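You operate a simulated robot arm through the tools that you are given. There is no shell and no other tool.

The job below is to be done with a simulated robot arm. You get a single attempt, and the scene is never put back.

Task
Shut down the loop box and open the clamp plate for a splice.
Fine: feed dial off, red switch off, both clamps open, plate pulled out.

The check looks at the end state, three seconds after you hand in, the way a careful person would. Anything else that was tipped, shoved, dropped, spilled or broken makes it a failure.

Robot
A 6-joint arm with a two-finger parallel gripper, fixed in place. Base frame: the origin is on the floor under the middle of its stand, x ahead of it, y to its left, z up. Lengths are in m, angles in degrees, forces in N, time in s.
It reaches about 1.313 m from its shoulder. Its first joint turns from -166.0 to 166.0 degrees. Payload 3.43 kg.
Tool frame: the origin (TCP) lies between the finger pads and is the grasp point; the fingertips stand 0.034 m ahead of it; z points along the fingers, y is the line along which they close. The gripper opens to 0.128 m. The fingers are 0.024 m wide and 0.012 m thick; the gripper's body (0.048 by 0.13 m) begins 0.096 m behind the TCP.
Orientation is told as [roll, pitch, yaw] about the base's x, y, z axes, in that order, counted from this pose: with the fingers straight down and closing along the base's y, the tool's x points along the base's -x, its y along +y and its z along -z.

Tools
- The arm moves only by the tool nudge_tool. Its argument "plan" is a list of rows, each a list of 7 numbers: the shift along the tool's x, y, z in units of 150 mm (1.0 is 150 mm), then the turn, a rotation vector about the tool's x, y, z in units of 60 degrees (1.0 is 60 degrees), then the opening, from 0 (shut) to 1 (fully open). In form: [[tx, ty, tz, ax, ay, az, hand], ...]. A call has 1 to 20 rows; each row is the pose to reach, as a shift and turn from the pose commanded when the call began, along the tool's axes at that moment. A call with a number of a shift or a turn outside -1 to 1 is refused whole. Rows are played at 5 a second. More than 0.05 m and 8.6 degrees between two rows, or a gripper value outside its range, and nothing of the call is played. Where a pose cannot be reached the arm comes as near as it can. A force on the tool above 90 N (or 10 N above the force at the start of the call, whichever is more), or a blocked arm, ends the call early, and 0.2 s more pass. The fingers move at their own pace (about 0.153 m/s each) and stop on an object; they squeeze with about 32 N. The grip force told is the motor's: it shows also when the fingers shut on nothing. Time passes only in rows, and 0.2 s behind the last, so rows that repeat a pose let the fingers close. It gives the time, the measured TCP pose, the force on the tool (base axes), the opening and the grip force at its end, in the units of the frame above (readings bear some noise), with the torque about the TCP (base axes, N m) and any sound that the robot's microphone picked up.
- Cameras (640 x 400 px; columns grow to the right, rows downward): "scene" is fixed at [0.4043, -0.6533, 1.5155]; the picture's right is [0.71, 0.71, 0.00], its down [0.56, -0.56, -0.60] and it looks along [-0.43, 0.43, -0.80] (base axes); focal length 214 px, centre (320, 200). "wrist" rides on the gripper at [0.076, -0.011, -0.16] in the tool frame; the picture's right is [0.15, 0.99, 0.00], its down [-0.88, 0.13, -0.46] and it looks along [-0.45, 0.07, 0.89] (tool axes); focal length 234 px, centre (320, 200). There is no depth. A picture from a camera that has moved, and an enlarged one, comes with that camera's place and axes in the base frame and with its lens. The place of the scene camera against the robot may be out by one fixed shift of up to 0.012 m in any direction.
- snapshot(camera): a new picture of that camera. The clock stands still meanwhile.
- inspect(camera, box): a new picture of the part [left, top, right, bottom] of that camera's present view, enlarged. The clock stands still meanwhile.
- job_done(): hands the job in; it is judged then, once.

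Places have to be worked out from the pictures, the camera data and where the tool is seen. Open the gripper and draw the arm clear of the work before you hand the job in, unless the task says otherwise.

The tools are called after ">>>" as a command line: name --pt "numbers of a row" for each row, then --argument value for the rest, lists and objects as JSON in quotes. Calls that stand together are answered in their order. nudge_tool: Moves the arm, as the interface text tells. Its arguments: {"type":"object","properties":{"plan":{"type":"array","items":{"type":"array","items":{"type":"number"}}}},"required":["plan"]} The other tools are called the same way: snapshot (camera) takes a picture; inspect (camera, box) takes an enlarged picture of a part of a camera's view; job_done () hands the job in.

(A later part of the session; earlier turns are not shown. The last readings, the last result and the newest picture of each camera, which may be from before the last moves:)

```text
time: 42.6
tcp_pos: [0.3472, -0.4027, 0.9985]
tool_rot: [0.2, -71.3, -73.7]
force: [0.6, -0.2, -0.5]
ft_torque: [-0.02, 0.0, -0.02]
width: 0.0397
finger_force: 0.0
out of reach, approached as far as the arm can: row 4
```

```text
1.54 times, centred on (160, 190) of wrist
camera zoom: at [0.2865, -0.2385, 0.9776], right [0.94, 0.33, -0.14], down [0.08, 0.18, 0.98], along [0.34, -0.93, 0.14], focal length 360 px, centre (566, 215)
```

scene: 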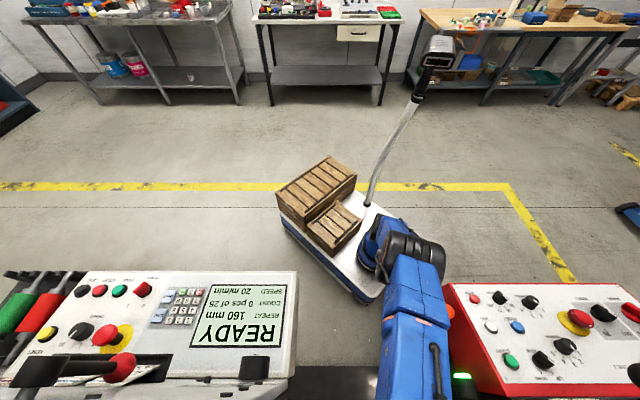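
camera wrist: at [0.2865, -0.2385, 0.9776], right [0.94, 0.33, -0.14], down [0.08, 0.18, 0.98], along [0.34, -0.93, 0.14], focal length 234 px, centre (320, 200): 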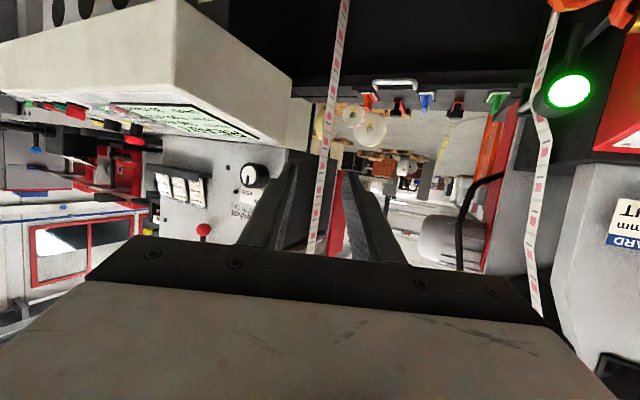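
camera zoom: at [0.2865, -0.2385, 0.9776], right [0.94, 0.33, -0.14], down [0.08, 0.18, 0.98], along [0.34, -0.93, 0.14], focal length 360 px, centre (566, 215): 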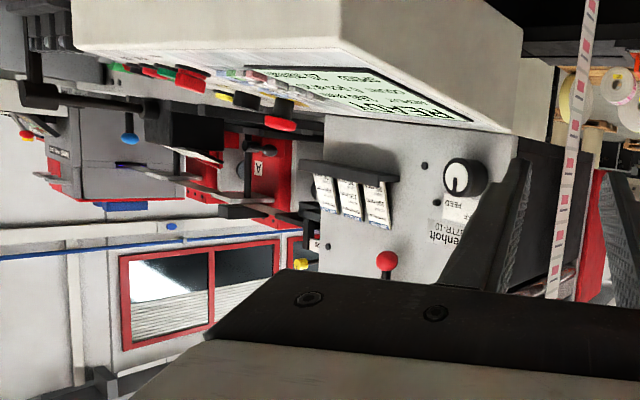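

From this angle the plate is seen more sideways. I enlarge it as well as the inner side walls.

>>> inspect --camera "wrist" --box '[330, 60, 540, 190]'

>>> inspect --camera "wrist" --box '[350, 75, 470, 135]'

>>> inspect --camera "wrist" --box '[350, 150, 550, 280]'

```text
3.05 times, centred on (435, 125) of wrist
camera zoom: at [0.2865, -0.2385, 0.9776], right [0.94, 0.33, -0.14], down [0.08, 0.18, 0.98], along [0.34, -0.93, 0.14], focal length 714 px, centre (-30, 429)
```

zoom: 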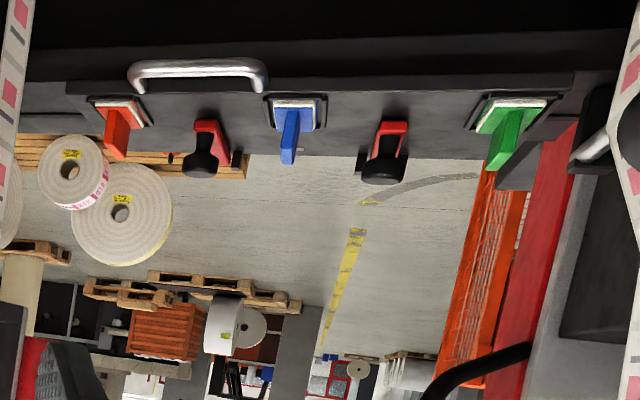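

```text
5.33 times, centred on (410, 105) of wrist
camera zoom: at [0.2865, -0.2385, 0.9776], right [0.94, 0.33, -0.14], down [0.08, 0.18, 0.98], along [0.34, -0.93, 0.14], focal length 1249 px, centre (-160, 707)
```

zoom: 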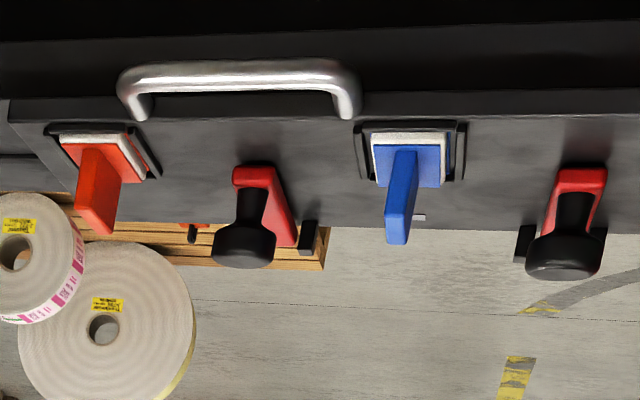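

```text
3.08 times, centred on (450, 215) of wrist
camera zoom: at [0.2865, -0.2385, 0.9776], right [0.94, 0.33, -0.14], down [0.08, 0.18, 0.98], along [0.34, -0.93, 0.14], focal length 720 px, centre (-80, 154)
```

zoom: 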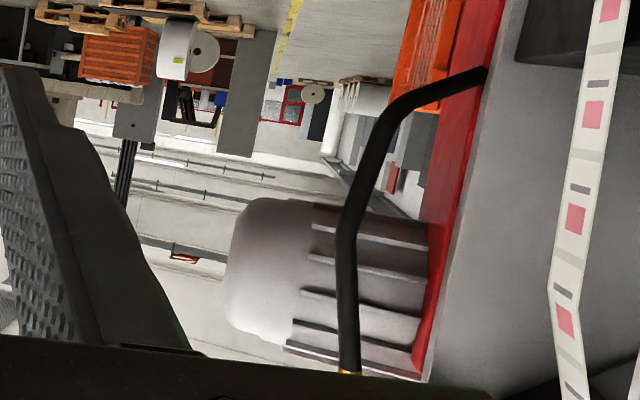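

I still see no ON/OFF switch here. I turn back and tilt up to read the upper part of the machine faces, where an "ALONG" dial was visible.

>>> nudge_tool --pt "0 0 0 -0.114 0 -0.037 0.31" --pt "0 0 0 -0.228 0 -0.074 0.31" --pt "0 0 0 -0.342 0 -0.111 0.31" --pt "0 0 0 -0.456 0 -0.148 0.31"

>>> nudge_tool --pt "0 -0.1 -0.1 0 -0.1 0 0.31" --pt "0 -0.25 -0.2 0 -0.2 0 0.31" --pt "0 -0.4 -0.3 0 -0.3 0 0.31"

>>> snapshot --camera "wrist"

```text
time: 43.6
tcp_pos: [0.3473, -0.4027, 0.998]
tool_rot: [0.0, -72.1, -46.1]
force: [0.3, 0.2, 0.6]
ft_torque: [0.01, 0.04, -0.03]
width: 0.0399
finger_force: 0.0
```

```text
time: 44.4
tcp_pos: [0.2751, -0.4151, 1.0092]
tool_rot: [-160.8, -89.9, 114.7]
force: [-0.1, 0.2, -0.2]
ft_torque: [0.01, -0.01, 0.0]
width: 0.0397
finger_force: 0.1
```

```text
taken
camera wrist: at [0.1566, -0.3077, 0.9333], right [0.71, 0.69, -0.15], down [-0.22, 0.42, 0.88], along [0.66, -0.6, 0.45], focal length 234 px, centre (320, 200)
```

wrist: 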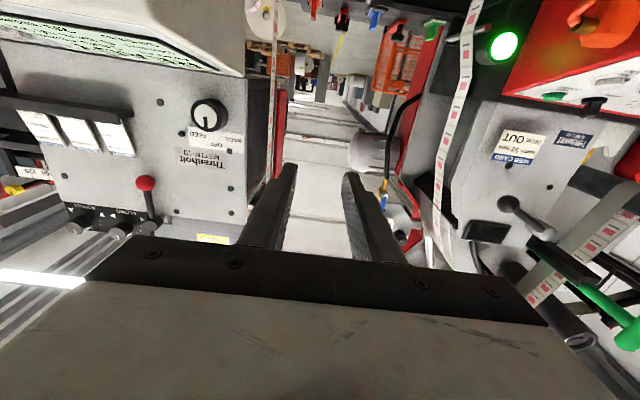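

The top of the grey face now shows a row of small controls and labels. I enlarge both upper areas.

>>> inspect --camera "wrist" --box '[0, 80, 260, 260]'

>>> inspect --camera "wrist" --box '[40, 160, 180, 250]'

>>> inspect --camera "wrist" --box '[420, 100, 640, 330]'

>>> inspect --camera "wrist" --box '[250, 0, 450, 150]'

```text
2.22 times, centred on (130, 170) of wrist
camera zoom: at [0.1566, -0.3077, 0.9333], right [0.71, 0.69, -0.15], down [-0.22, 0.42, 0.88], along [0.66, -0.6, 0.45], focal length 520 px, centre (742, 267)
```

zoom: 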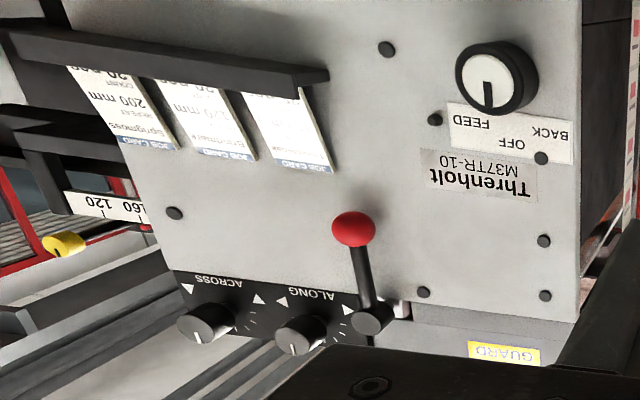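

```text
4.44 times, centred on (110, 205) of wrist
camera zoom: at [0.1566, -0.3077, 0.9333], right [0.71, 0.69, -0.15], down [-0.22, 0.42, 0.88], along [0.66, -0.6, 0.45], focal length 1041 px, centre (1253, 178)
```

zoom: 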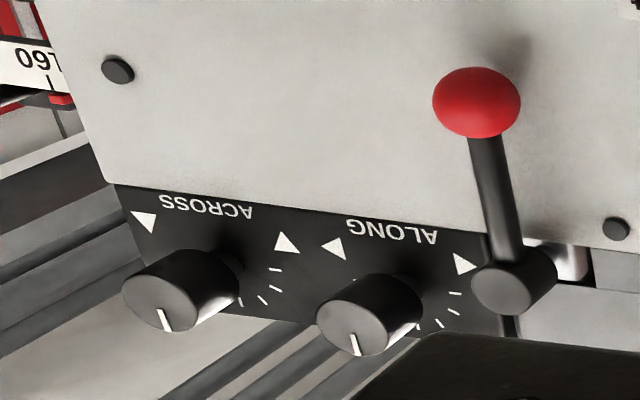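

```text
1.74 times, centred on (530, 215) of wrist
camera zoom: at [0.1566, -0.3077, 0.9333], right [0.71, 0.69, -0.15], down [-0.22, 0.42, 0.88], along [0.66, -0.6, 0.45], focal length 407 px, centre (-45, 174)
```

zoom: 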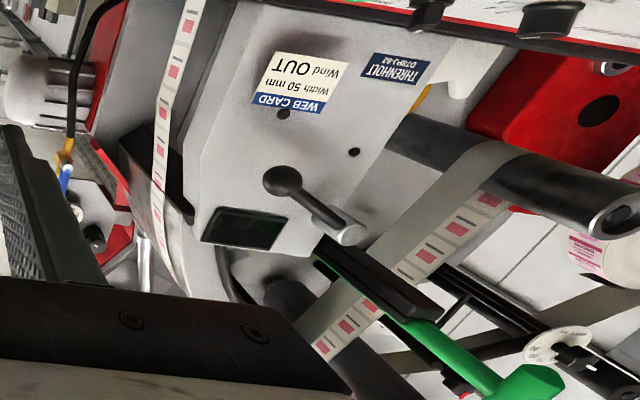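

```text
2.67 times, centred on (350, 75) of wrist
camera zoom: at [0.1566, -0.3077, 0.9333], right [0.71, 0.69, -0.15], down [-0.22, 0.42, 0.88], along [0.66, -0.6, 0.45], focal length 624 px, centre (240, 533)
```

zoom: 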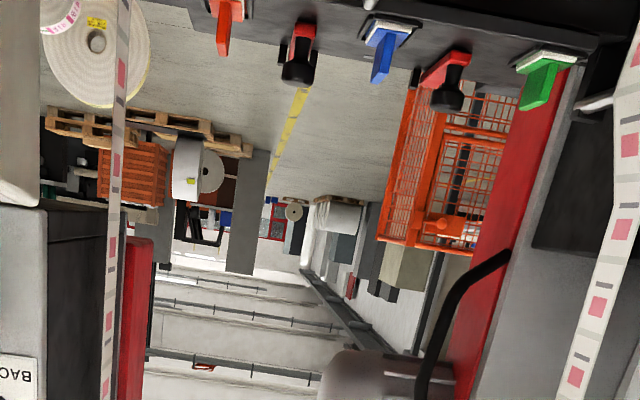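

I want to read the red console's title plate, which the scene camera cannot see behind the lever. I raise the tool and shift right to view that console from the robot's side.

>>> nudge_tool --pt "-0.1 0.0 -0.05 0 0.125 0 0.31" --pt "-0.25 0.1 -0.1 0 0.25 0 0.31" --pt "-0.4 0.25 -0.1 0 0.375 0 0.31" --pt "-0.55 0.4 -0.1 0 0.5 0 0.31" --pt "-0.7 0.55 -0.1 0 0.625 0 0.31" --pt "-0.8 0.7 -0.1 0 0.75 0 0.31" --pt "-0.8 0.85 -0.1 0 0.875 0 0.31" --pt "-0.8 1.0 -0.1 0 1.0 0 0.31"

>>> snapshot --camera "wrist"

```text
time: 46.2
tcp_pos: [0.3699, -0.2986, 1.1302]
tool_rot: [0.0, -29.9, -46.4]
force: [0.5, 0.5, 0.4]
ft_torque: [-0.03, 0.1, -0.05]
width: 0.0399
finger_force: 0.0
```

```text
taken
camera wrist: at [0.2614, -0.2019, 1.2313], right [0.63, 0.77, -0.07], down [0.46, -0.3, 0.83], along [0.62, -0.56, -0.55], focal length 234 px, centre (320, 200)
```

wrist: 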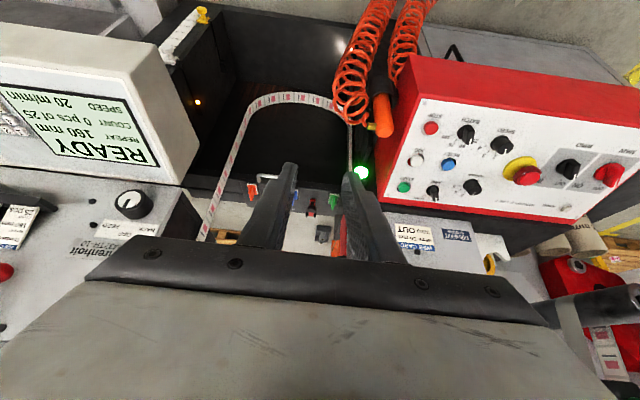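

The red console is well in view. I enlarge it to read its title and the MAIN switch.

>>> inspect --camera "wrist" --box '[380, 80, 640, 240]'

>>> inspect --camera "wrist" --box '[490, 120, 640, 230]'

```text
2.46 times, centred on (510, 160) of wrist
camera zoom: at [0.2614, -0.2019, 1.2313], right [0.63, 0.77, -0.07], down [0.46, -0.3, 0.83], along [0.62, -0.56, -0.55], focal length 576 px, centre (-148, 298)
```

zoom: 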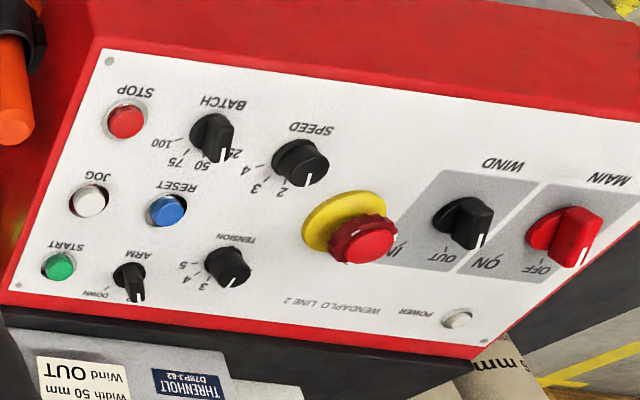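

```text
3.64 times, centred on (565, 175) of wrist
camera zoom: at [0.2614, -0.2019, 1.2313], right [0.63, 0.77, -0.07], down [0.46, -0.3, 0.83], along [0.62, -0.56, -0.55], focal length 852 px, centre (-571, 291)
```

zoom: 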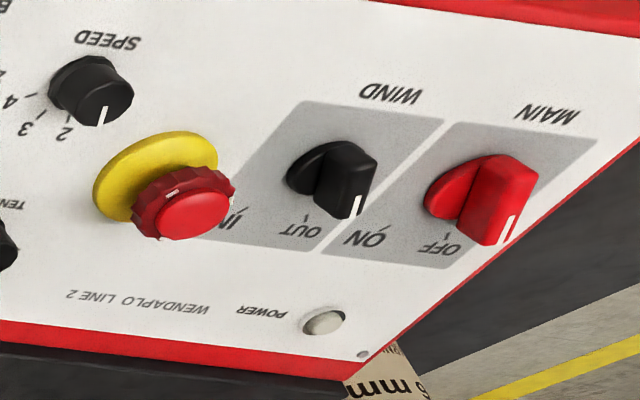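

MAIN on the red console already points to OFF and its POWER lamp is dark, so that is not the one to change. I look again at the loop box from here for any other red switch.

>>> inspect --camera "wrist" --box '[230, 60, 400, 200]'

>>> inspect --camera "wrist" --box '[190, 160, 400, 270]'

>>> inspect --camera "wrist" --box '[100, 0, 260, 110]'

```text
2.86 times, centred on (315, 130) of wrist
camera zoom: at [0.2614, -0.2019, 1.2313], right [0.63, 0.77, -0.07], down [0.46, -0.3, 0.83], along [0.62, -0.56, -0.55], focal length 669 px, centre (334, 400)
```

zoom: 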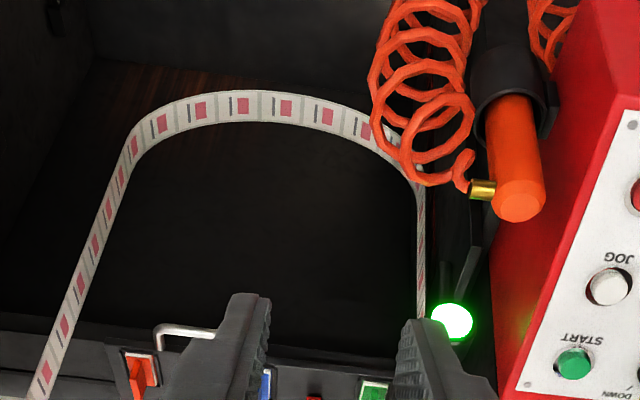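

```text
3.05 times, centred on (295, 215) of wrist
camera zoom: at [0.2614, -0.2019, 1.2313], right [0.63, 0.77, -0.07], down [0.46, -0.3, 0.83], along [0.62, -0.56, -0.55], focal length 714 px, centre (396, 154)
```

zoom: 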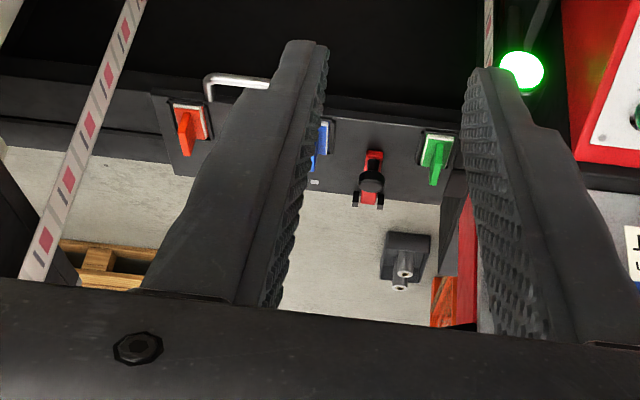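

```text
3.64 times, centred on (180, 55) of wrist
camera zoom: at [0.2614, -0.2019, 1.2313], right [0.63, 0.77, -0.07], down [0.46, -0.3, 0.83], along [0.62, -0.56, -0.55], focal length 852 px, centre (829, 727)
```

zoom: 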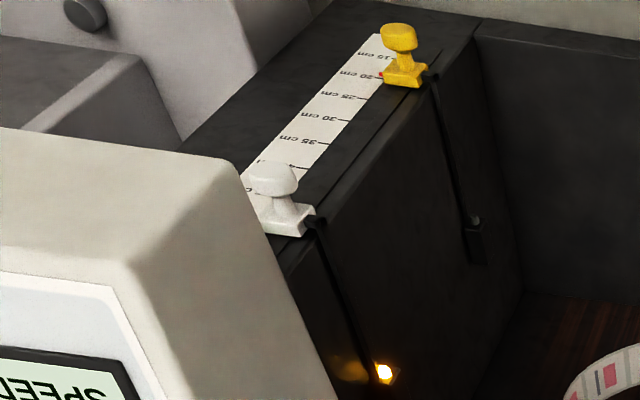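

I now take a closer look at the grey console, to read its title and the state of its red POWER switch.

>>> nudge_tool --pt "0 -0.16 0 0 0 0 0.31" --pt "0 -0.33 0 0 0 0 0.31" --pt "0 -0.5 0 0 0 0 0.31" --pt "0 -0.67 0 0 0 0 0.31" --pt "0 -0.84 0 0 0 0 0.31" --pt "0 -1.0 0 0 0 0 0.31"

>>> nudge_tool --pt "0 -0.16 0 0.04 0 0.07 0.31" --pt "0 -0.33 0 0.08 0 0.14 0.31" --pt "0 -0.5 0 0.12 0 0.21 0.31" --pt "0 -0.67 0 0.16 0 0.28 0.31" --pt "0 -0.84 0 0.2 0 0.34 0.31"

>>> snapshot --camera "wrist"

```text
time: 47.6
tcp_pos: [0.2633, -0.4031, 1.1312]
tool_rot: [0.0, -30.0, -46.2]
force: [0.2, 0.3, 0.3]
ft_torque: [-0.05, 0.02, -0.05]
width: 0.04
finger_force: 0.1
```

```text
time: 48.8
tcp_pos: [0.1698, -0.4905, 1.1296]
tool_rot: [-0.1, -30.1, -69.9]
force: [0.5, 0.6, -0.3]
ft_torque: [0.0, 0.0, -0.02]
width: 0.0397
finger_force: 0.1
```

```text
taken
camera wrist: at [0.1107, -0.3581, 1.2303], right [0.89, 0.46, -0.08], down [0.31, -0.46, 0.83], along [0.35, -0.76, -0.55], focal length 234 px, centre (320, 200)
```

wrist: 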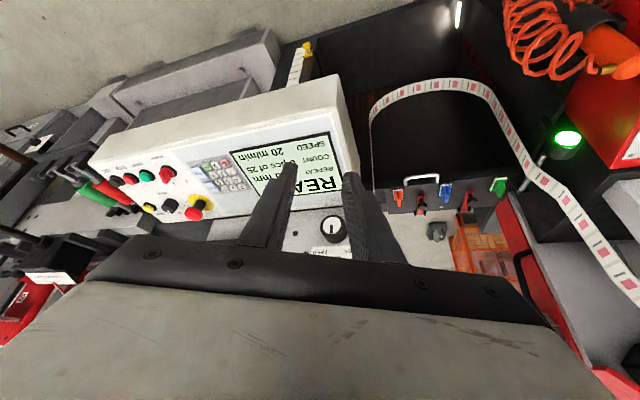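

Here the plate is seen from the left side as well. I enlarge the plate and the console.

>>> inspect --camera "wrist" --box '[375, 160, 525, 255]'

>>> inspect --camera "wrist" --box '[380, 165, 440, 215]'

>>> inspect --camera "wrist" --box '[90, 120, 260, 250]'

>>> inspect --camera "wrist" --box '[435, 165, 525, 225]'

```text
4.21 times, centred on (450, 208) of wrist
camera zoom: at [0.1107, -0.3581, 1.2303], right [0.89, 0.46, -0.08], down [0.31, -0.46, 0.83], along [0.35, -0.76, -0.55], focal length 986 px, centre (-227, 168)
```

zoom: 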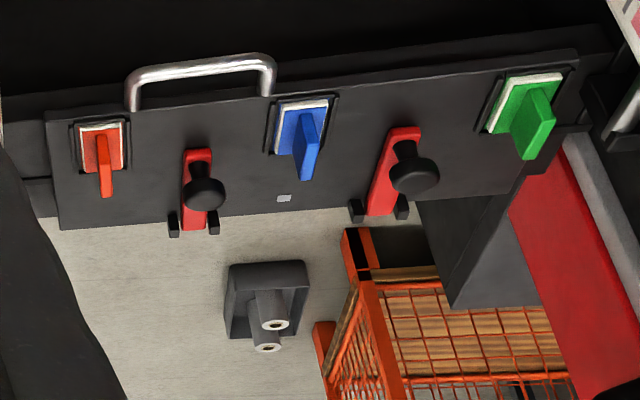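

```text
8.00 times, centred on (410, 190) of wrist
camera zoom: at [0.1107, -0.3581, 1.2303], right [0.89, 0.46, -0.08], down [0.31, -0.46, 0.83], along [0.35, -0.76, -0.55], focal length 1873 px, centre (-400, 280)
```

zoom: 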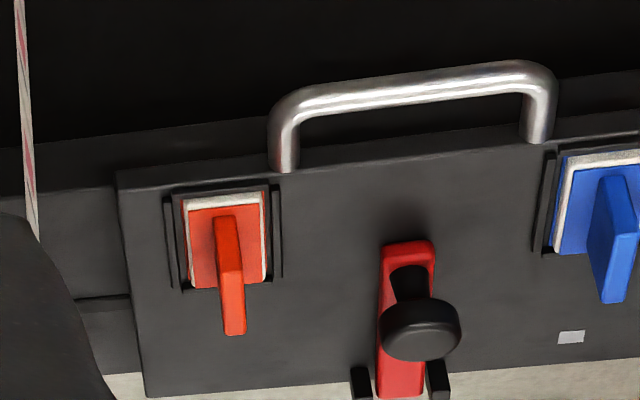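

```text
3.08 times, centred on (175, 185) of wrist
camera zoom: at [0.1107, -0.3581, 1.2303], right [0.89, 0.46, -0.08], down [0.31, -0.46, 0.83], along [0.35, -0.76, -0.55], focal length 720 px, centre (766, 246)
```

zoom: 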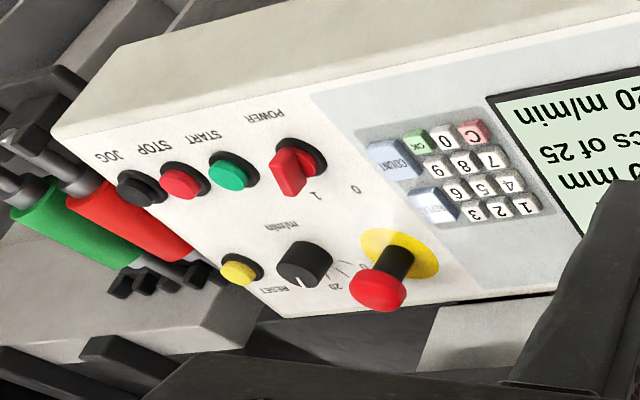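

```text
6.67 times, centred on (480, 195) of wrist
camera zoom: at [0.1107, -0.3581, 1.2303], right [0.89, 0.46, -0.08], down [0.31, -0.46, 0.83], along [0.35, -0.76, -0.55], focal length 1561 px, centre (-747, 233)
```

zoom: 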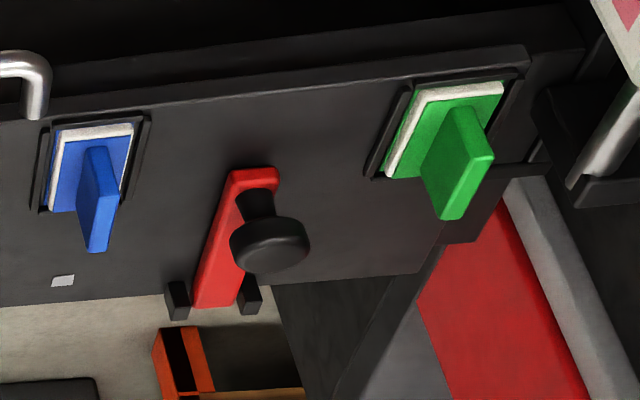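

I zoom further on red and blue from this side for a careful comparison of how they sit.

>>> inspect --camera "wrist" --box '[390, 180, 422, 212]'

>>> inspect --camera "wrist" --box '[435, 175, 467, 207]'

>>> inspect --camera "wrist" --box '[485, 165, 520, 205]'

```text
12.50 times, centred on (406, 196) of wrist
camera zoom: at [0.1107, -0.3581, 1.2303], right [0.89, 0.46, -0.08], down [0.31, -0.46, 0.83], along [0.35, -0.76, -0.55], focal length 2927 px, centre (-755, 250)
```

zoom: 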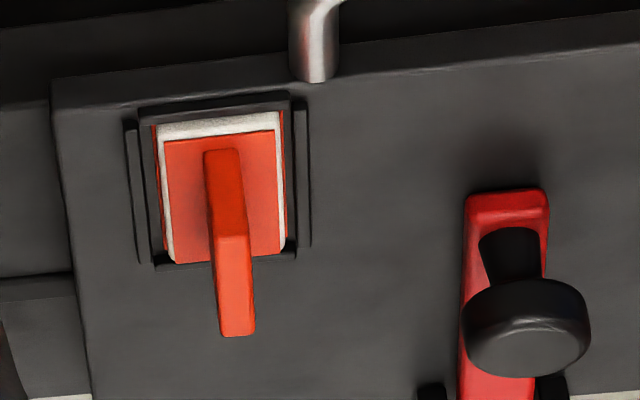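

```text
12.50 times, centred on (451, 191) of wrist
camera zoom: at [0.1107, -0.3581, 1.2303], right [0.89, 0.46, -0.08], down [0.31, -0.46, 0.83], along [0.35, -0.76, -0.55], focal length 2927 px, centre (-1318, 312)
```

zoom: 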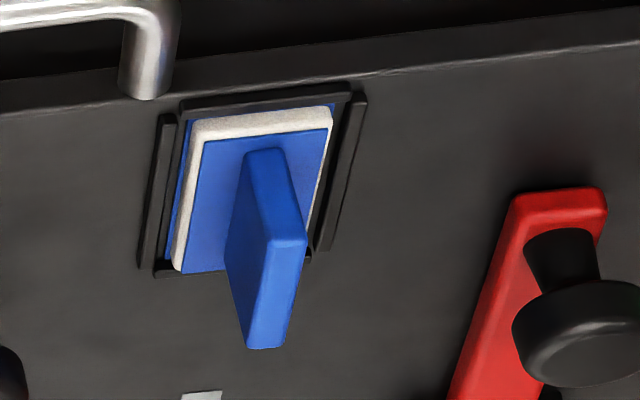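

```text
10.00 times, centred on (502, 185) of wrist
camera zoom: at [0.1107, -0.3581, 1.2303], right [0.89, 0.46, -0.08], down [0.31, -0.46, 0.83], along [0.35, -0.76, -0.55], focal length 2342 px, centre (-1505, 350)
```

zoom: 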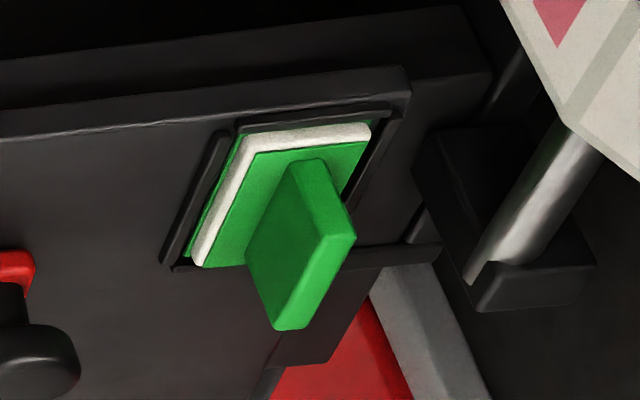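

The coloured pieces look like pads with handles lying in holders. There was also a small unit with hose, gauge and a red part on the right inside the corridor, so I go back to the level pose to inspect that area.

>>> nudge_tool --pt "0 0.05 0 -0.04 0 -0.07 0.31" --pt "0 0.1 0 -0.08 0 -0.14 0.31" --pt "0 0.15 0 -0.12 0 -0.21 0.31" --pt "0 0.2 0 -0.16 0 -0.28 0.31" --pt "0 0.25 0 -0.2 0 -0.345 0.31"

>>> nudge_tool --pt "0.1 0.1 0.05 0 -0.125 0 0.31" --pt "0.2 0.2 0.1 0 -0.25 0 0.31" --pt "0.3 0.3 0.15 0 -0.375 0 0.31" --pt "0.4 0.4 0.2 0 -0.5 0 0.31" --pt "0.45 0.5 0.25 0 -0.625 0 0.31" --pt "0.5 0.6 0.3 0 -0.75 0 0.31" --pt "0.5 0.65 0.3 0 -0.875 0 0.31" --pt "0.5 0.7 0.3 0 -1.0 0 0.31"

>>> snapshot --camera "wrist"

```text
time: 50.0
tcp_pos: [0.2051, -0.4758, 1.1304]
tool_rot: [-0.1, -30.0, -45.7]
force: [0.5, -0.4, 0.0]
ft_torque: [-0.02, -0.01, 0.03]
width: 0.0396
finger_force: 0.1
```

```text
time: 51.8
tcp_pos: [0.2535, -0.3721, 1.0551]
tool_rot: [-120.6, -89.9, 74.6]
force: [0.8, 0.5, -0.1]
ft_torque: [0.0, 0.0, 0.01]
width: 0.0396
finger_force: 0.0
```

```text
taken
camera wrist: at [0.1341, -0.2663, 0.9785], right [0.71, 0.69, -0.15], down [-0.22, 0.42, 0.88], along [0.67, -0.59, 0.45], focal length 234 px, centre (320, 200)
```

wrist: 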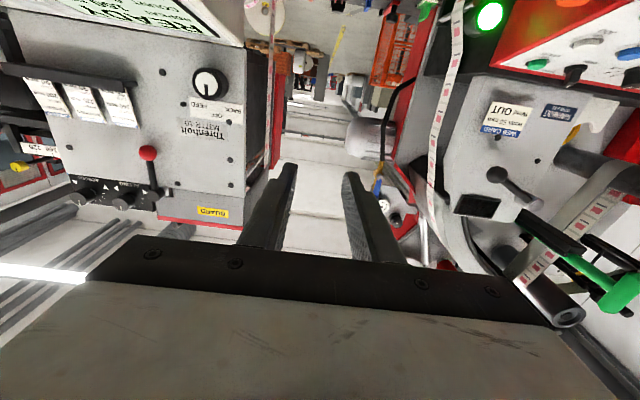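

I enlarge the unit with the hose and gauge inside the corridor on the right, and the GUARD area.

>>> inspect --camera "wrist" --box '[340, 90, 450, 270]'

>>> inspect --camera "wrist" --box '[140, 140, 300, 260]'

>>> inspect --camera "wrist" --box '[400, 80, 560, 280]'

```text
2.22 times, centred on (395, 180) of wrist
camera zoom: at [0.1341, -0.2663, 0.9785], right [0.71, 0.69, -0.15], down [-0.22, 0.42, 0.88], along [0.67, -0.59, 0.45], focal length 520 px, centre (153, 244)
```

zoom: 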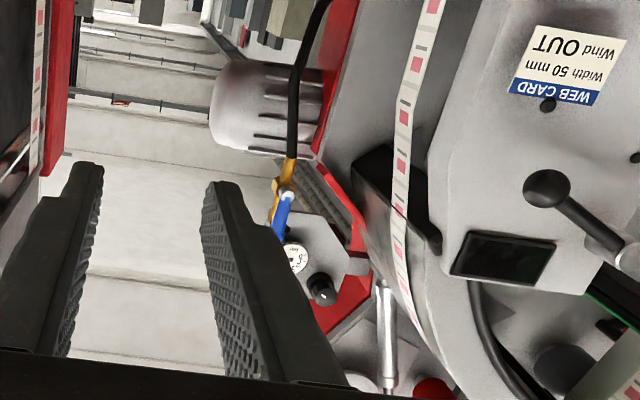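

```text
3.33 times, centred on (220, 200) of wrist
camera zoom: at [0.1341, -0.2663, 0.9785], right [0.71, 0.69, -0.15], down [-0.22, 0.42, 0.88], along [0.67, -0.59, 0.45], focal length 781 px, centre (653, 200)
```

zoom: 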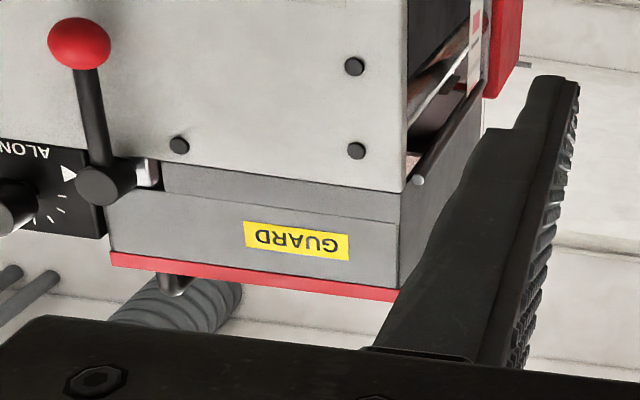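

```text
2.00 times, centred on (480, 180) of wrist
camera zoom: at [0.1341, -0.2663, 0.9785], right [0.71, 0.69, -0.15], down [-0.22, 0.42, 0.88], along [0.67, -0.59, 0.45], focal length 468 px, centre (0, 240)
```

zoom: 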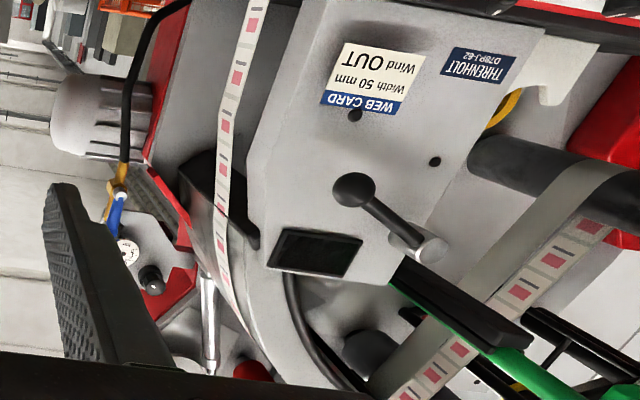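

I look at the post with the green lamp at the right front edge of the loop box, where a switch could also be mounted.

>>> nudge_tool --pt "0 0.05 0 0 0.125 0 0.31" --pt "0 0.1 0 0 0.25 0 0.31" --pt "0 0.1 0 0 0.375 0 0.31" --pt "0 0.1 0 0 0.5 0 0.31" --pt "0 0.1 0 0 0.6 0 0.31"

>>> snapshot --camera "wrist"

>>> inspect --camera "wrist" --box '[340, 0, 520, 200]'

```text
time: 53.0
tcp_pos: [0.2635, -0.3634, 1.0539]
tool_rot: [-0.1, -53.8, -45.9]
force: [0.2, 1.1, 0.6]
ft_torque: [0.01, 0.02, 0.04]
width: 0.0401
finger_force: 0.0
```

```text
taken
camera wrist: at [0.1359, -0.2466, 1.0868], right [0.65, 0.75, -0.12], down [0.2, -0.02, 0.98], along [0.73, -0.66, -0.16], focal length 234 px, centre (320, 200)
```

wrist: 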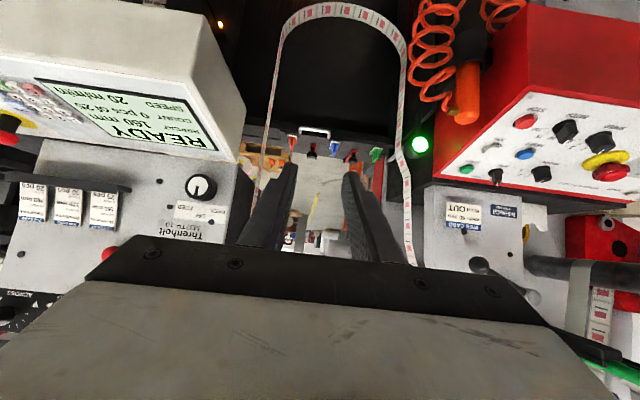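

```text
2.00 times, centred on (430, 100) of wrist
camera zoom: at [0.1359, -0.2466, 1.0868], right [0.65, 0.75, -0.12], down [0.2, -0.02, 0.98], along [0.73, -0.66, -0.16], focal length 468 px, centre (100, 400)
```

zoom: 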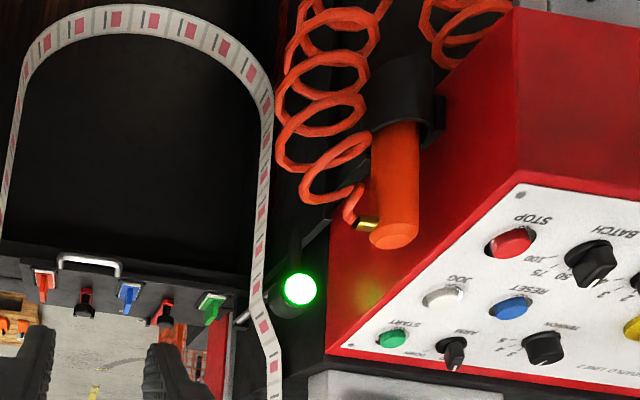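

No further switch is visible, so the red piece on the plate has to be understood better. I go back over it for a clearer test: a gentle higher lift while watching its seat.

>>> nudge_tool --pt "-0.1 -0.02 0.16 0 0.09 0 0.31" --pt "-0.2 -0.05 0.33 0 0.18 0 0.31" --pt "-0.3 -0.07 0.5 0 0.27 0 0.31" --pt "-0.4 -0.1 0.66 0 0.36 0 0.31" --pt "-0.5 -0.12 0.83 0 0.45 0 0.31" --pt "-0.6 -0.15 1.0 0 0.54 0 0.31"

```text
time: 54.4
tcp_pos: [0.3707, -0.504, 1.0389]
tool_rot: [-0.3, -21.7, -45.9]
force: [0.4, -0.1, 0.0]
ft_torque: [-0.03, 0.02, 0.0]
width: 0.0397
finger_force: 0.0
```

I continue outward along the corridor toward the plate.

>>> nudge_tool --pt "-0.22 -0.03 0.12 0 0.05 -0.004 0.31" --pt "-0.44 -0.066 0.247 0 0.1 -0.008 0.31" --pt "-0.66 -0.1 0.37 0 0.15 -0.012 0.31" --pt "-0.88 -0.133 0.494 0 0.2 -0.015 0.31"

```text
time: 55.4
tcp_pos: [0.4561, -0.6261, 1.0183]
tool_rot: [-0.3, -9.6, -45.0]
force: [-0.2, 1.0, 0.8]
ft_torque: [-0.09, -0.05, -0.01]
width: 0.0397
finger_force: 0.1
```

>>> nudge_tool --pt "-0.233 -0.017 0.073 0 0.02 0 0.31" --pt "-0.466 -0.034 0.147 0 0.04 0 0.31" --pt "-0.698 -0.05 0.22 0 0.06 0 0.31" --pt "-0.931 -0.067 0.293 0 0.08 0 0.31"

>>> snapshot --camera "wrist"

```text
time: 56.4
tcp_pos: [0.5511, -0.7377, 1.0]
tool_rot: [-0.4, -4.9, -45.0]
force: [-0.1, 0.1, 1.7]
ft_torque: [-0.06, -0.06, 0.02]
width: 0.0397
finger_force: 0.2
```

```text
taken
camera wrist: at [0.4809, -0.6828, 1.1523], right [0.6, 0.8, -0.02], down [0.69, -0.5, 0.53], along [0.41, -0.33, -0.85], focal length 234 px, centre (320, 200)
```

wrist: 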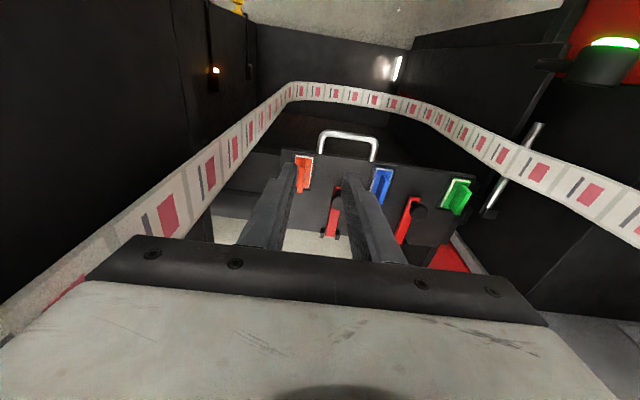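

I zoom in on the red and blue pieces from this pose before touching anything.

>>> inspect --camera "wrist" --box '[285, 140, 335, 200]'

>>> inspect --camera "wrist" --box '[360, 155, 410, 215]'

```text
6.67 times, centred on (310, 170) of wrist
camera zoom: at [0.4809, -0.6828, 1.1523], right [0.6, 0.8, -0.02], down [0.69, -0.5, 0.53], along [0.41, -0.33, -0.85], focal length 1561 px, centre (387, 400)
```

zoom: 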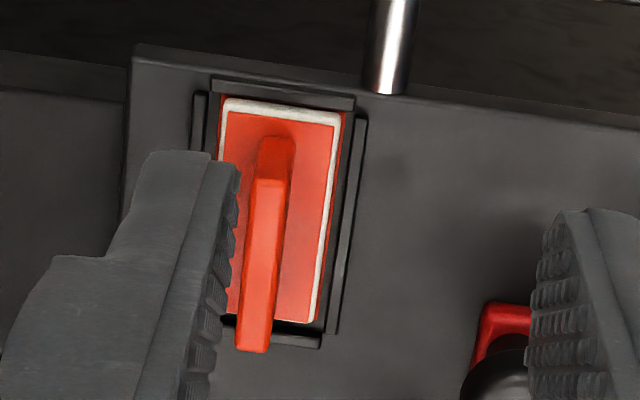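

```text
6.67 times, centred on (385, 185) of wrist
camera zoom: at [0.4809, -0.6828, 1.1523], right [0.6, 0.8, -0.02], down [0.69, -0.5, 0.53], along [0.41, -0.33, -0.85], focal length 1561 px, centre (-113, 300)
```

zoom: 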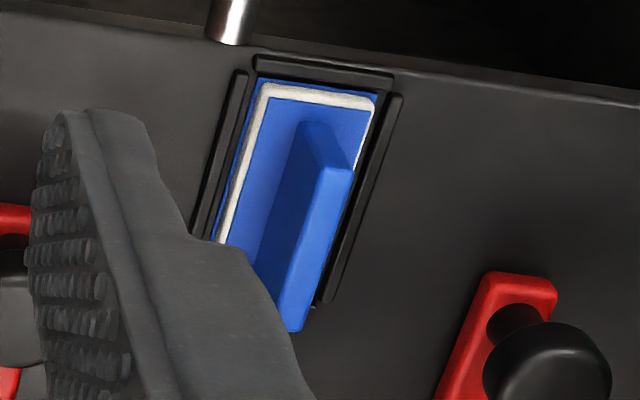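

The coloured rim belongs to the pocket and the block sits on it, now 2–3 mm closer to the robot than before. I go back over it to lift it a little and see what is underneath.

>>> nudge_tool --pt "-0.19 -0.05 0.128 0 0.03 0 0.31" --pt "-0.383 -0.1 0.256 0 0.06 0 0.31" --pt "-0.574 -0.147 0.384 0 0.082 0 0.31"

>>> snapshot --camera "wrist"

```text
time: 57.2
tcp_pos: [0.6005, -0.8179, 0.9511]
tool_rot: [-0.4, 0.0, -44.9]
force: [0.0, 0.7, 1.1]
ft_torque: [-0.08, -0.03, -0.03]
width: 0.0397
finger_force: 0.0
```

```text
taken
camera wrist: at [0.5408, -0.772, 1.1098], right [0.6, 0.8, -0.01], down [0.72, -0.53, 0.45], along [0.36, -0.28, -0.89], focal length 234 px, centre (320, 200)
```

wrist: 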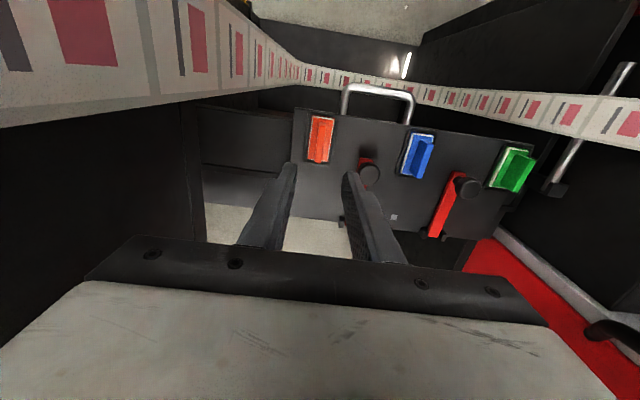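

I descend onto the red fin again and close on it.

>>> nudge_tool --pt "0 0 0.28 0 0 0 0.31" --pt "0 0 0.55 0 0 0 0.31" --pt "0 0 0.75 0 0 0 0.31" --pt "0 0 0.85 0 0 0 0.31" --pt "0 0 0.85 0 0 0 0.05" --pt "0 0 0.85 0 0 0 0.05" --pt "0 0 0.85 0 0 0 0.05"

>>> inspect --camera "wrist" --box '[240, 80, 420, 240]'

```text
time: 58.8
tcp_pos: [0.6009, -0.8152, 0.8209]
tool_rot: [-0.2, 0.2, -45.1]
force: [-0.1, -0.2, 0.2]
ft_torque: [0.03, -0.02, 0.02]
width: 0.0079
finger_force: 32.4
```

```text
2.50 times, centred on (330, 160) of wrist
camera zoom: at [0.5402, -0.7699, 0.9805], right [0.6, 0.8, -0.01], down [0.72, -0.53, 0.45], along [0.36, -0.27, -0.89], focal length 585 px, centre (295, 300)
```

zoom: 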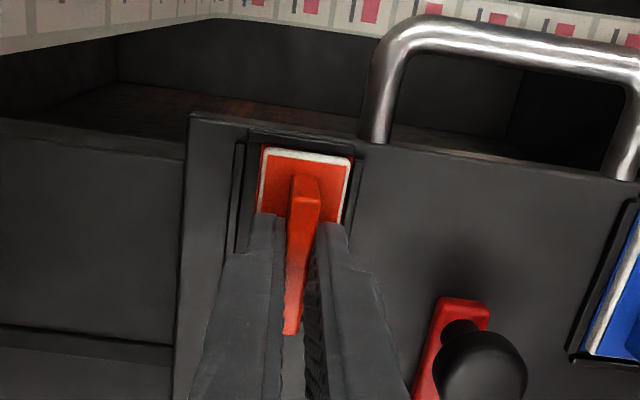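

The fin is held again with no side load. I lift slowly by 20 mm and watch the force and the picture.

>>> nudge_tool --pt "0 0 -0.03 0 0 0 0.05" --pt "0 0 -0.06 0 0 0 0.05" --pt "0 0 -0.1 0 0 0 0.05" --pt "0 0 -0.133 0 0 0 0.05" --pt "0 0 -0.133 0 0 0 0.05"

>>> inspect --camera "wrist" --box '[240, 80, 420, 240]'

```text
time: 60.0
tcp_pos: [0.6007, -0.8161, 0.84]
tool_rot: [-0.3, 0.2, -45.1]
force: [-0.7, -0.4, -1.3]
ft_torque: [-0.02, -0.04, 0.04]
width: 0.0077
finger_force: 32.0
```

```text
2.50 times, centred on (330, 160) of wrist
camera zoom: at [0.5409, -0.7712, 1.0004], right [0.6, 0.8, -0.01], down [0.72, -0.53, 0.45], along [0.36, -0.27, -0.89], focal length 585 px, centre (295, 300)
```

zoom: 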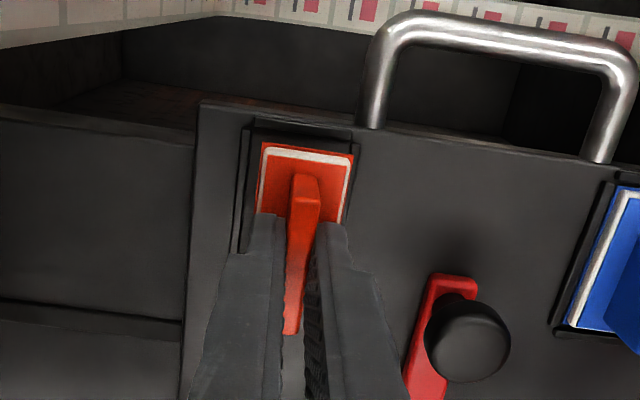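

The whole red block lifts out freely (about 1.3 N), so it is a loose piece parked in a holder. I set it back down where it belongs, 2 mm farther out than last time.

>>> nudge_tool --pt "-0.013 -0.003 0 0 0 0 0.05" --pt "-0.013 -0.003 0.05 0 0 0 0.05" --pt "-0.013 -0.003 0.1 0 0 0 0.05" --pt "-0.013 -0.003 0.133 0 0 0 0.05" --pt "-0.013 -0.003 0.142 0 0 0 0.05"

>>> inspect --camera "wrist" --box '[240, 80, 420, 240]'

```text
time: 61.2
tcp_pos: [0.6024, -0.818, 0.8199]
tool_rot: [-0.4, -0.1, -45.2]
force: [1.3, 1.5, 13.3]
ft_torque: [0.28, 0.06, -0.01]
width: 0.0079
finger_force: 31.9
```

```text
2.50 times, centred on (330, 160) of wrist
camera zoom: at [0.5414, -0.7722, 0.98], right [0.6, 0.8, -0.01], down [0.72, -0.53, 0.45], along [0.36, -0.28, -0.89], focal length 585 px, centre (295, 300)
```

zoom: 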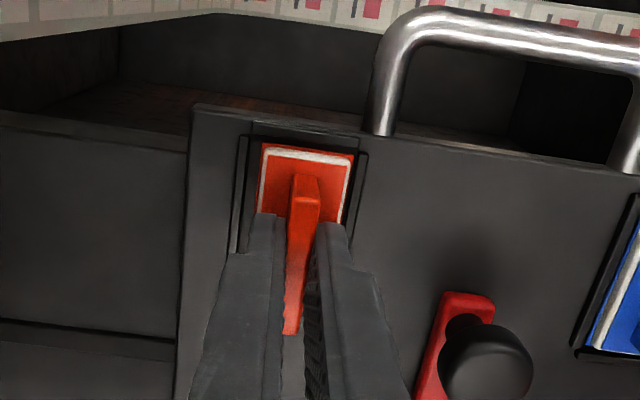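

It is seated in its frame (13 N). I release it and rise clear.

>>> nudge_tool --pt "0 0 -0.004 0 0 0 0.05" --pt "0 0 -0.004 0 0 0 0.15" --pt "0 0 -0.004 0 0 0 0.31" --pt "0 0 -0.004 0 0 0 0.31" --pt "0 0 -0.25 0 0 0 0.31" --pt "0 0 -0.5 0 0 0 0.31" --pt "0 0 -0.75 0 0 0 0.31"

>>> inspect --camera "wrist" --box '[270, 90, 370, 190]'

>>> snapshot --camera "wrist"

```text
time: 62.8
tcp_pos: [0.6051, -0.8164, 0.9326]
tool_rot: [-0.3, 0.2, -45.1]
force: [0.2, 0.3, 0.5]
ft_torque: [0.01, 0.05, 0.0]
width: 0.0398
finger_force: 0.0
```

```text
4.00 times, centred on (320, 140) of wrist
camera zoom: at [0.5451, -0.772, 1.0926], right [0.6, 0.8, 0.0], down [0.72, -0.53, 0.45], along [0.36, -0.27, -0.89], focal length 937 px, centre (320, 440)
```

zoom: 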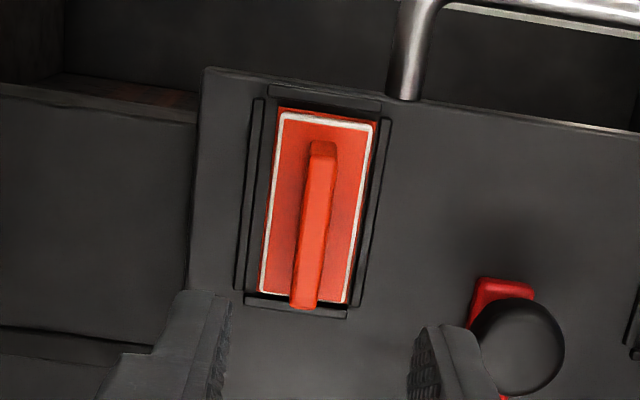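

```text
taken
camera wrist: at [0.5451, -0.772, 1.0926], right [0.6, 0.8, 0.0], down [0.72, -0.53, 0.45], along [0.36, -0.27, -0.89], focal length 234 px, centre (320, 200)
```

wrist: 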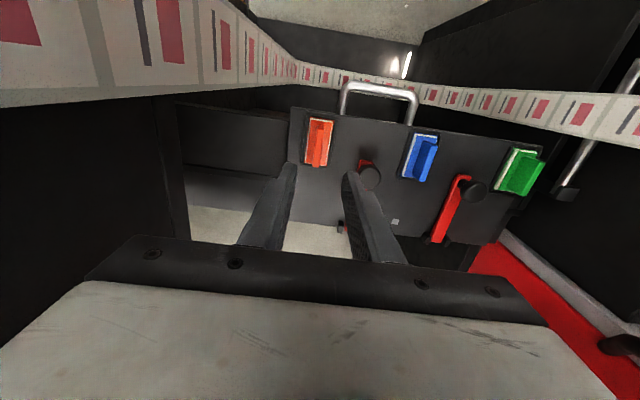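

The red block sits properly in its frame. I check the remaining unseen places near the plate: the right and left inner walls in this view.

>>> inspect --camera "wrist" --box '[460, 40, 640, 240]'

>>> inspect --camera "wrist" --box '[0, 80, 300, 260]'

>>> inspect --camera "wrist" --box '[330, 100, 560, 260]'

```text
2.00 times, centred on (550, 140) of wrist
camera zoom: at [0.5451, -0.772, 1.0926], right [0.6, 0.8, 0.0], down [0.72, -0.53, 0.45], along [0.36, -0.27, -0.89], focal length 468 px, centre (-140, 320)
```

zoom: 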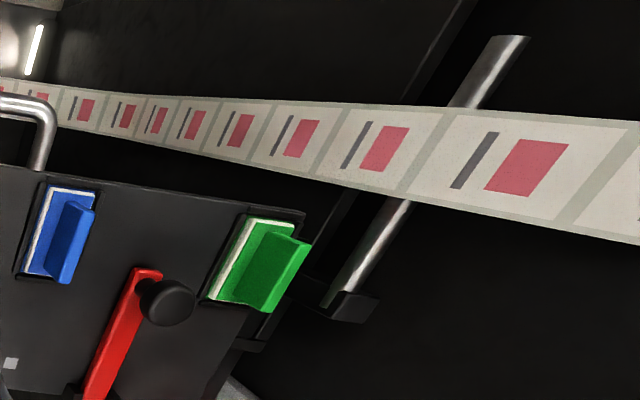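

```text
2.13 times, centred on (150, 170) of wrist
camera zoom: at [0.5451, -0.772, 1.0926], right [0.6, 0.8, 0.0], down [0.72, -0.53, 0.45], along [0.36, -0.27, -0.89], focal length 500 px, centre (683, 264)
```

zoom: 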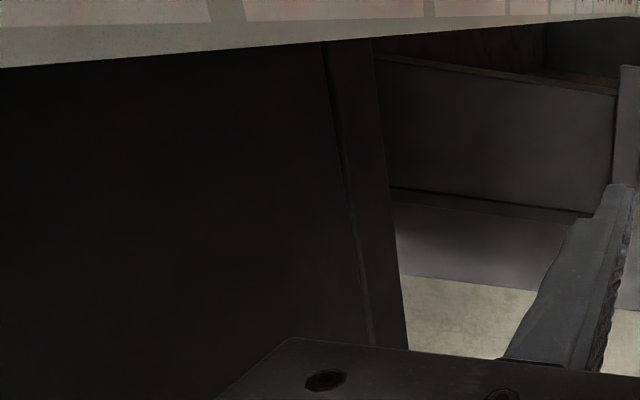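

```text
2.50 times, centred on (445, 180) of wrist
camera zoom: at [0.5451, -0.772, 1.0926], right [0.6, 0.8, 0.0], down [0.72, -0.53, 0.45], along [0.36, -0.27, -0.89], focal length 585 px, centre (8, 250)
```

zoom: 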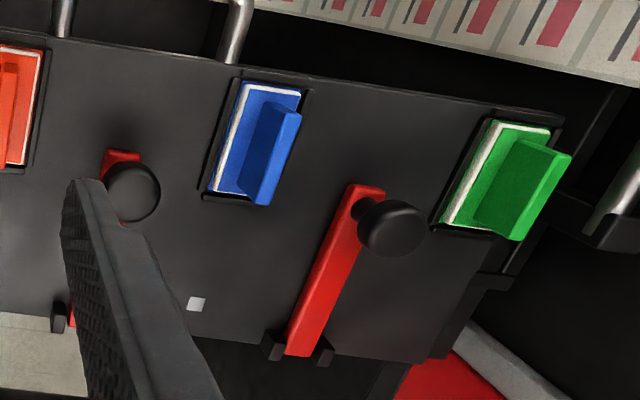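

Nothing more here. I back out of the corridor and look from a lower position in front of the loop box, since parts behind the coiled hose are still unseen.

>>> nudge_tool --pt "0.2 0.06 -0.15 0 0 0 0.31" --pt "0.4 0.12 -0.3 0 0 0 0.31" --pt "0.6 0.18 -0.4 0 0 0 0.31" --pt "0.8 0.24 -0.45 0 0 0 0.31" --pt "1.0 0.3 -0.45 0 0 0 0.31"

>>> nudge_tool --pt "0.2 0.02 0 0 -0.1 0 0.31" --pt "0.4 0.04 0 0 -0.2 0 0.31" --pt "0.6 0.06 0 0 -0.3 0 0.31" --pt "0.8 0.08 0 0 -0.4 0 0.31" --pt "1.0 0.1 0 0 -0.5 0 0.31"

>>> nudge_tool --pt "0.2 0 -0.06 0 -0.1 0 0.31" --pt "0.4 0 -0.13 0 -0.2 0 0.31" --pt "0.6 0 -0.2 0 -0.3 0 0.31" --pt "0.8 0 -0.27 0 -0.4 0 0.31" --pt "1.0 0 -0.35 0 -0.5 0 0.31"

>>> snapshot --camera "wrist"

```text
time: 64.0
tcp_pos: [0.5324, -0.6818, 0.9988]
tool_rot: [-0.2, 0.2, -45.1]
force: [-0.5, 0.5, -1.4]
ft_torque: [0.08, 0.05, -0.01]
width: 0.0397
finger_force: 0.0
```

```text
time: 65.2
tcp_pos: [0.435, -0.564, 0.9995]
tool_rot: [-0.4, -29.9, -44.8]
force: [-1.2, -0.2, -0.2]
ft_torque: [0.02, 0.0, 0.05]
width: 0.0396
finger_force: 0.0
```

```text
time: 66.4
tcp_pos: [0.3222, -0.4483, 0.9682]
tool_rot: [-0.8, -60.0, -44.3]
force: [-0.8, 0.6, -0.4]
ft_torque: [0.03, 0.03, -0.01]
width: 0.0396
finger_force: 0.1
```

```text
taken
camera wrist: at [0.1914, -0.3324, 0.9837], right [0.65, 0.75, -0.13], down [0.13, 0.06, 0.99], along [0.75, -0.66, -0.06], focal length 234 px, centre (320, 200)
```

wrist: 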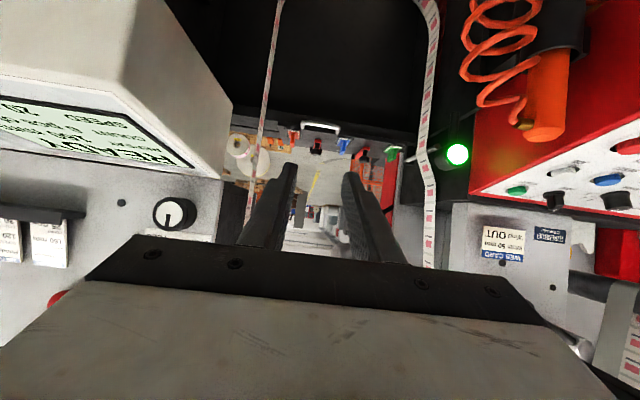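

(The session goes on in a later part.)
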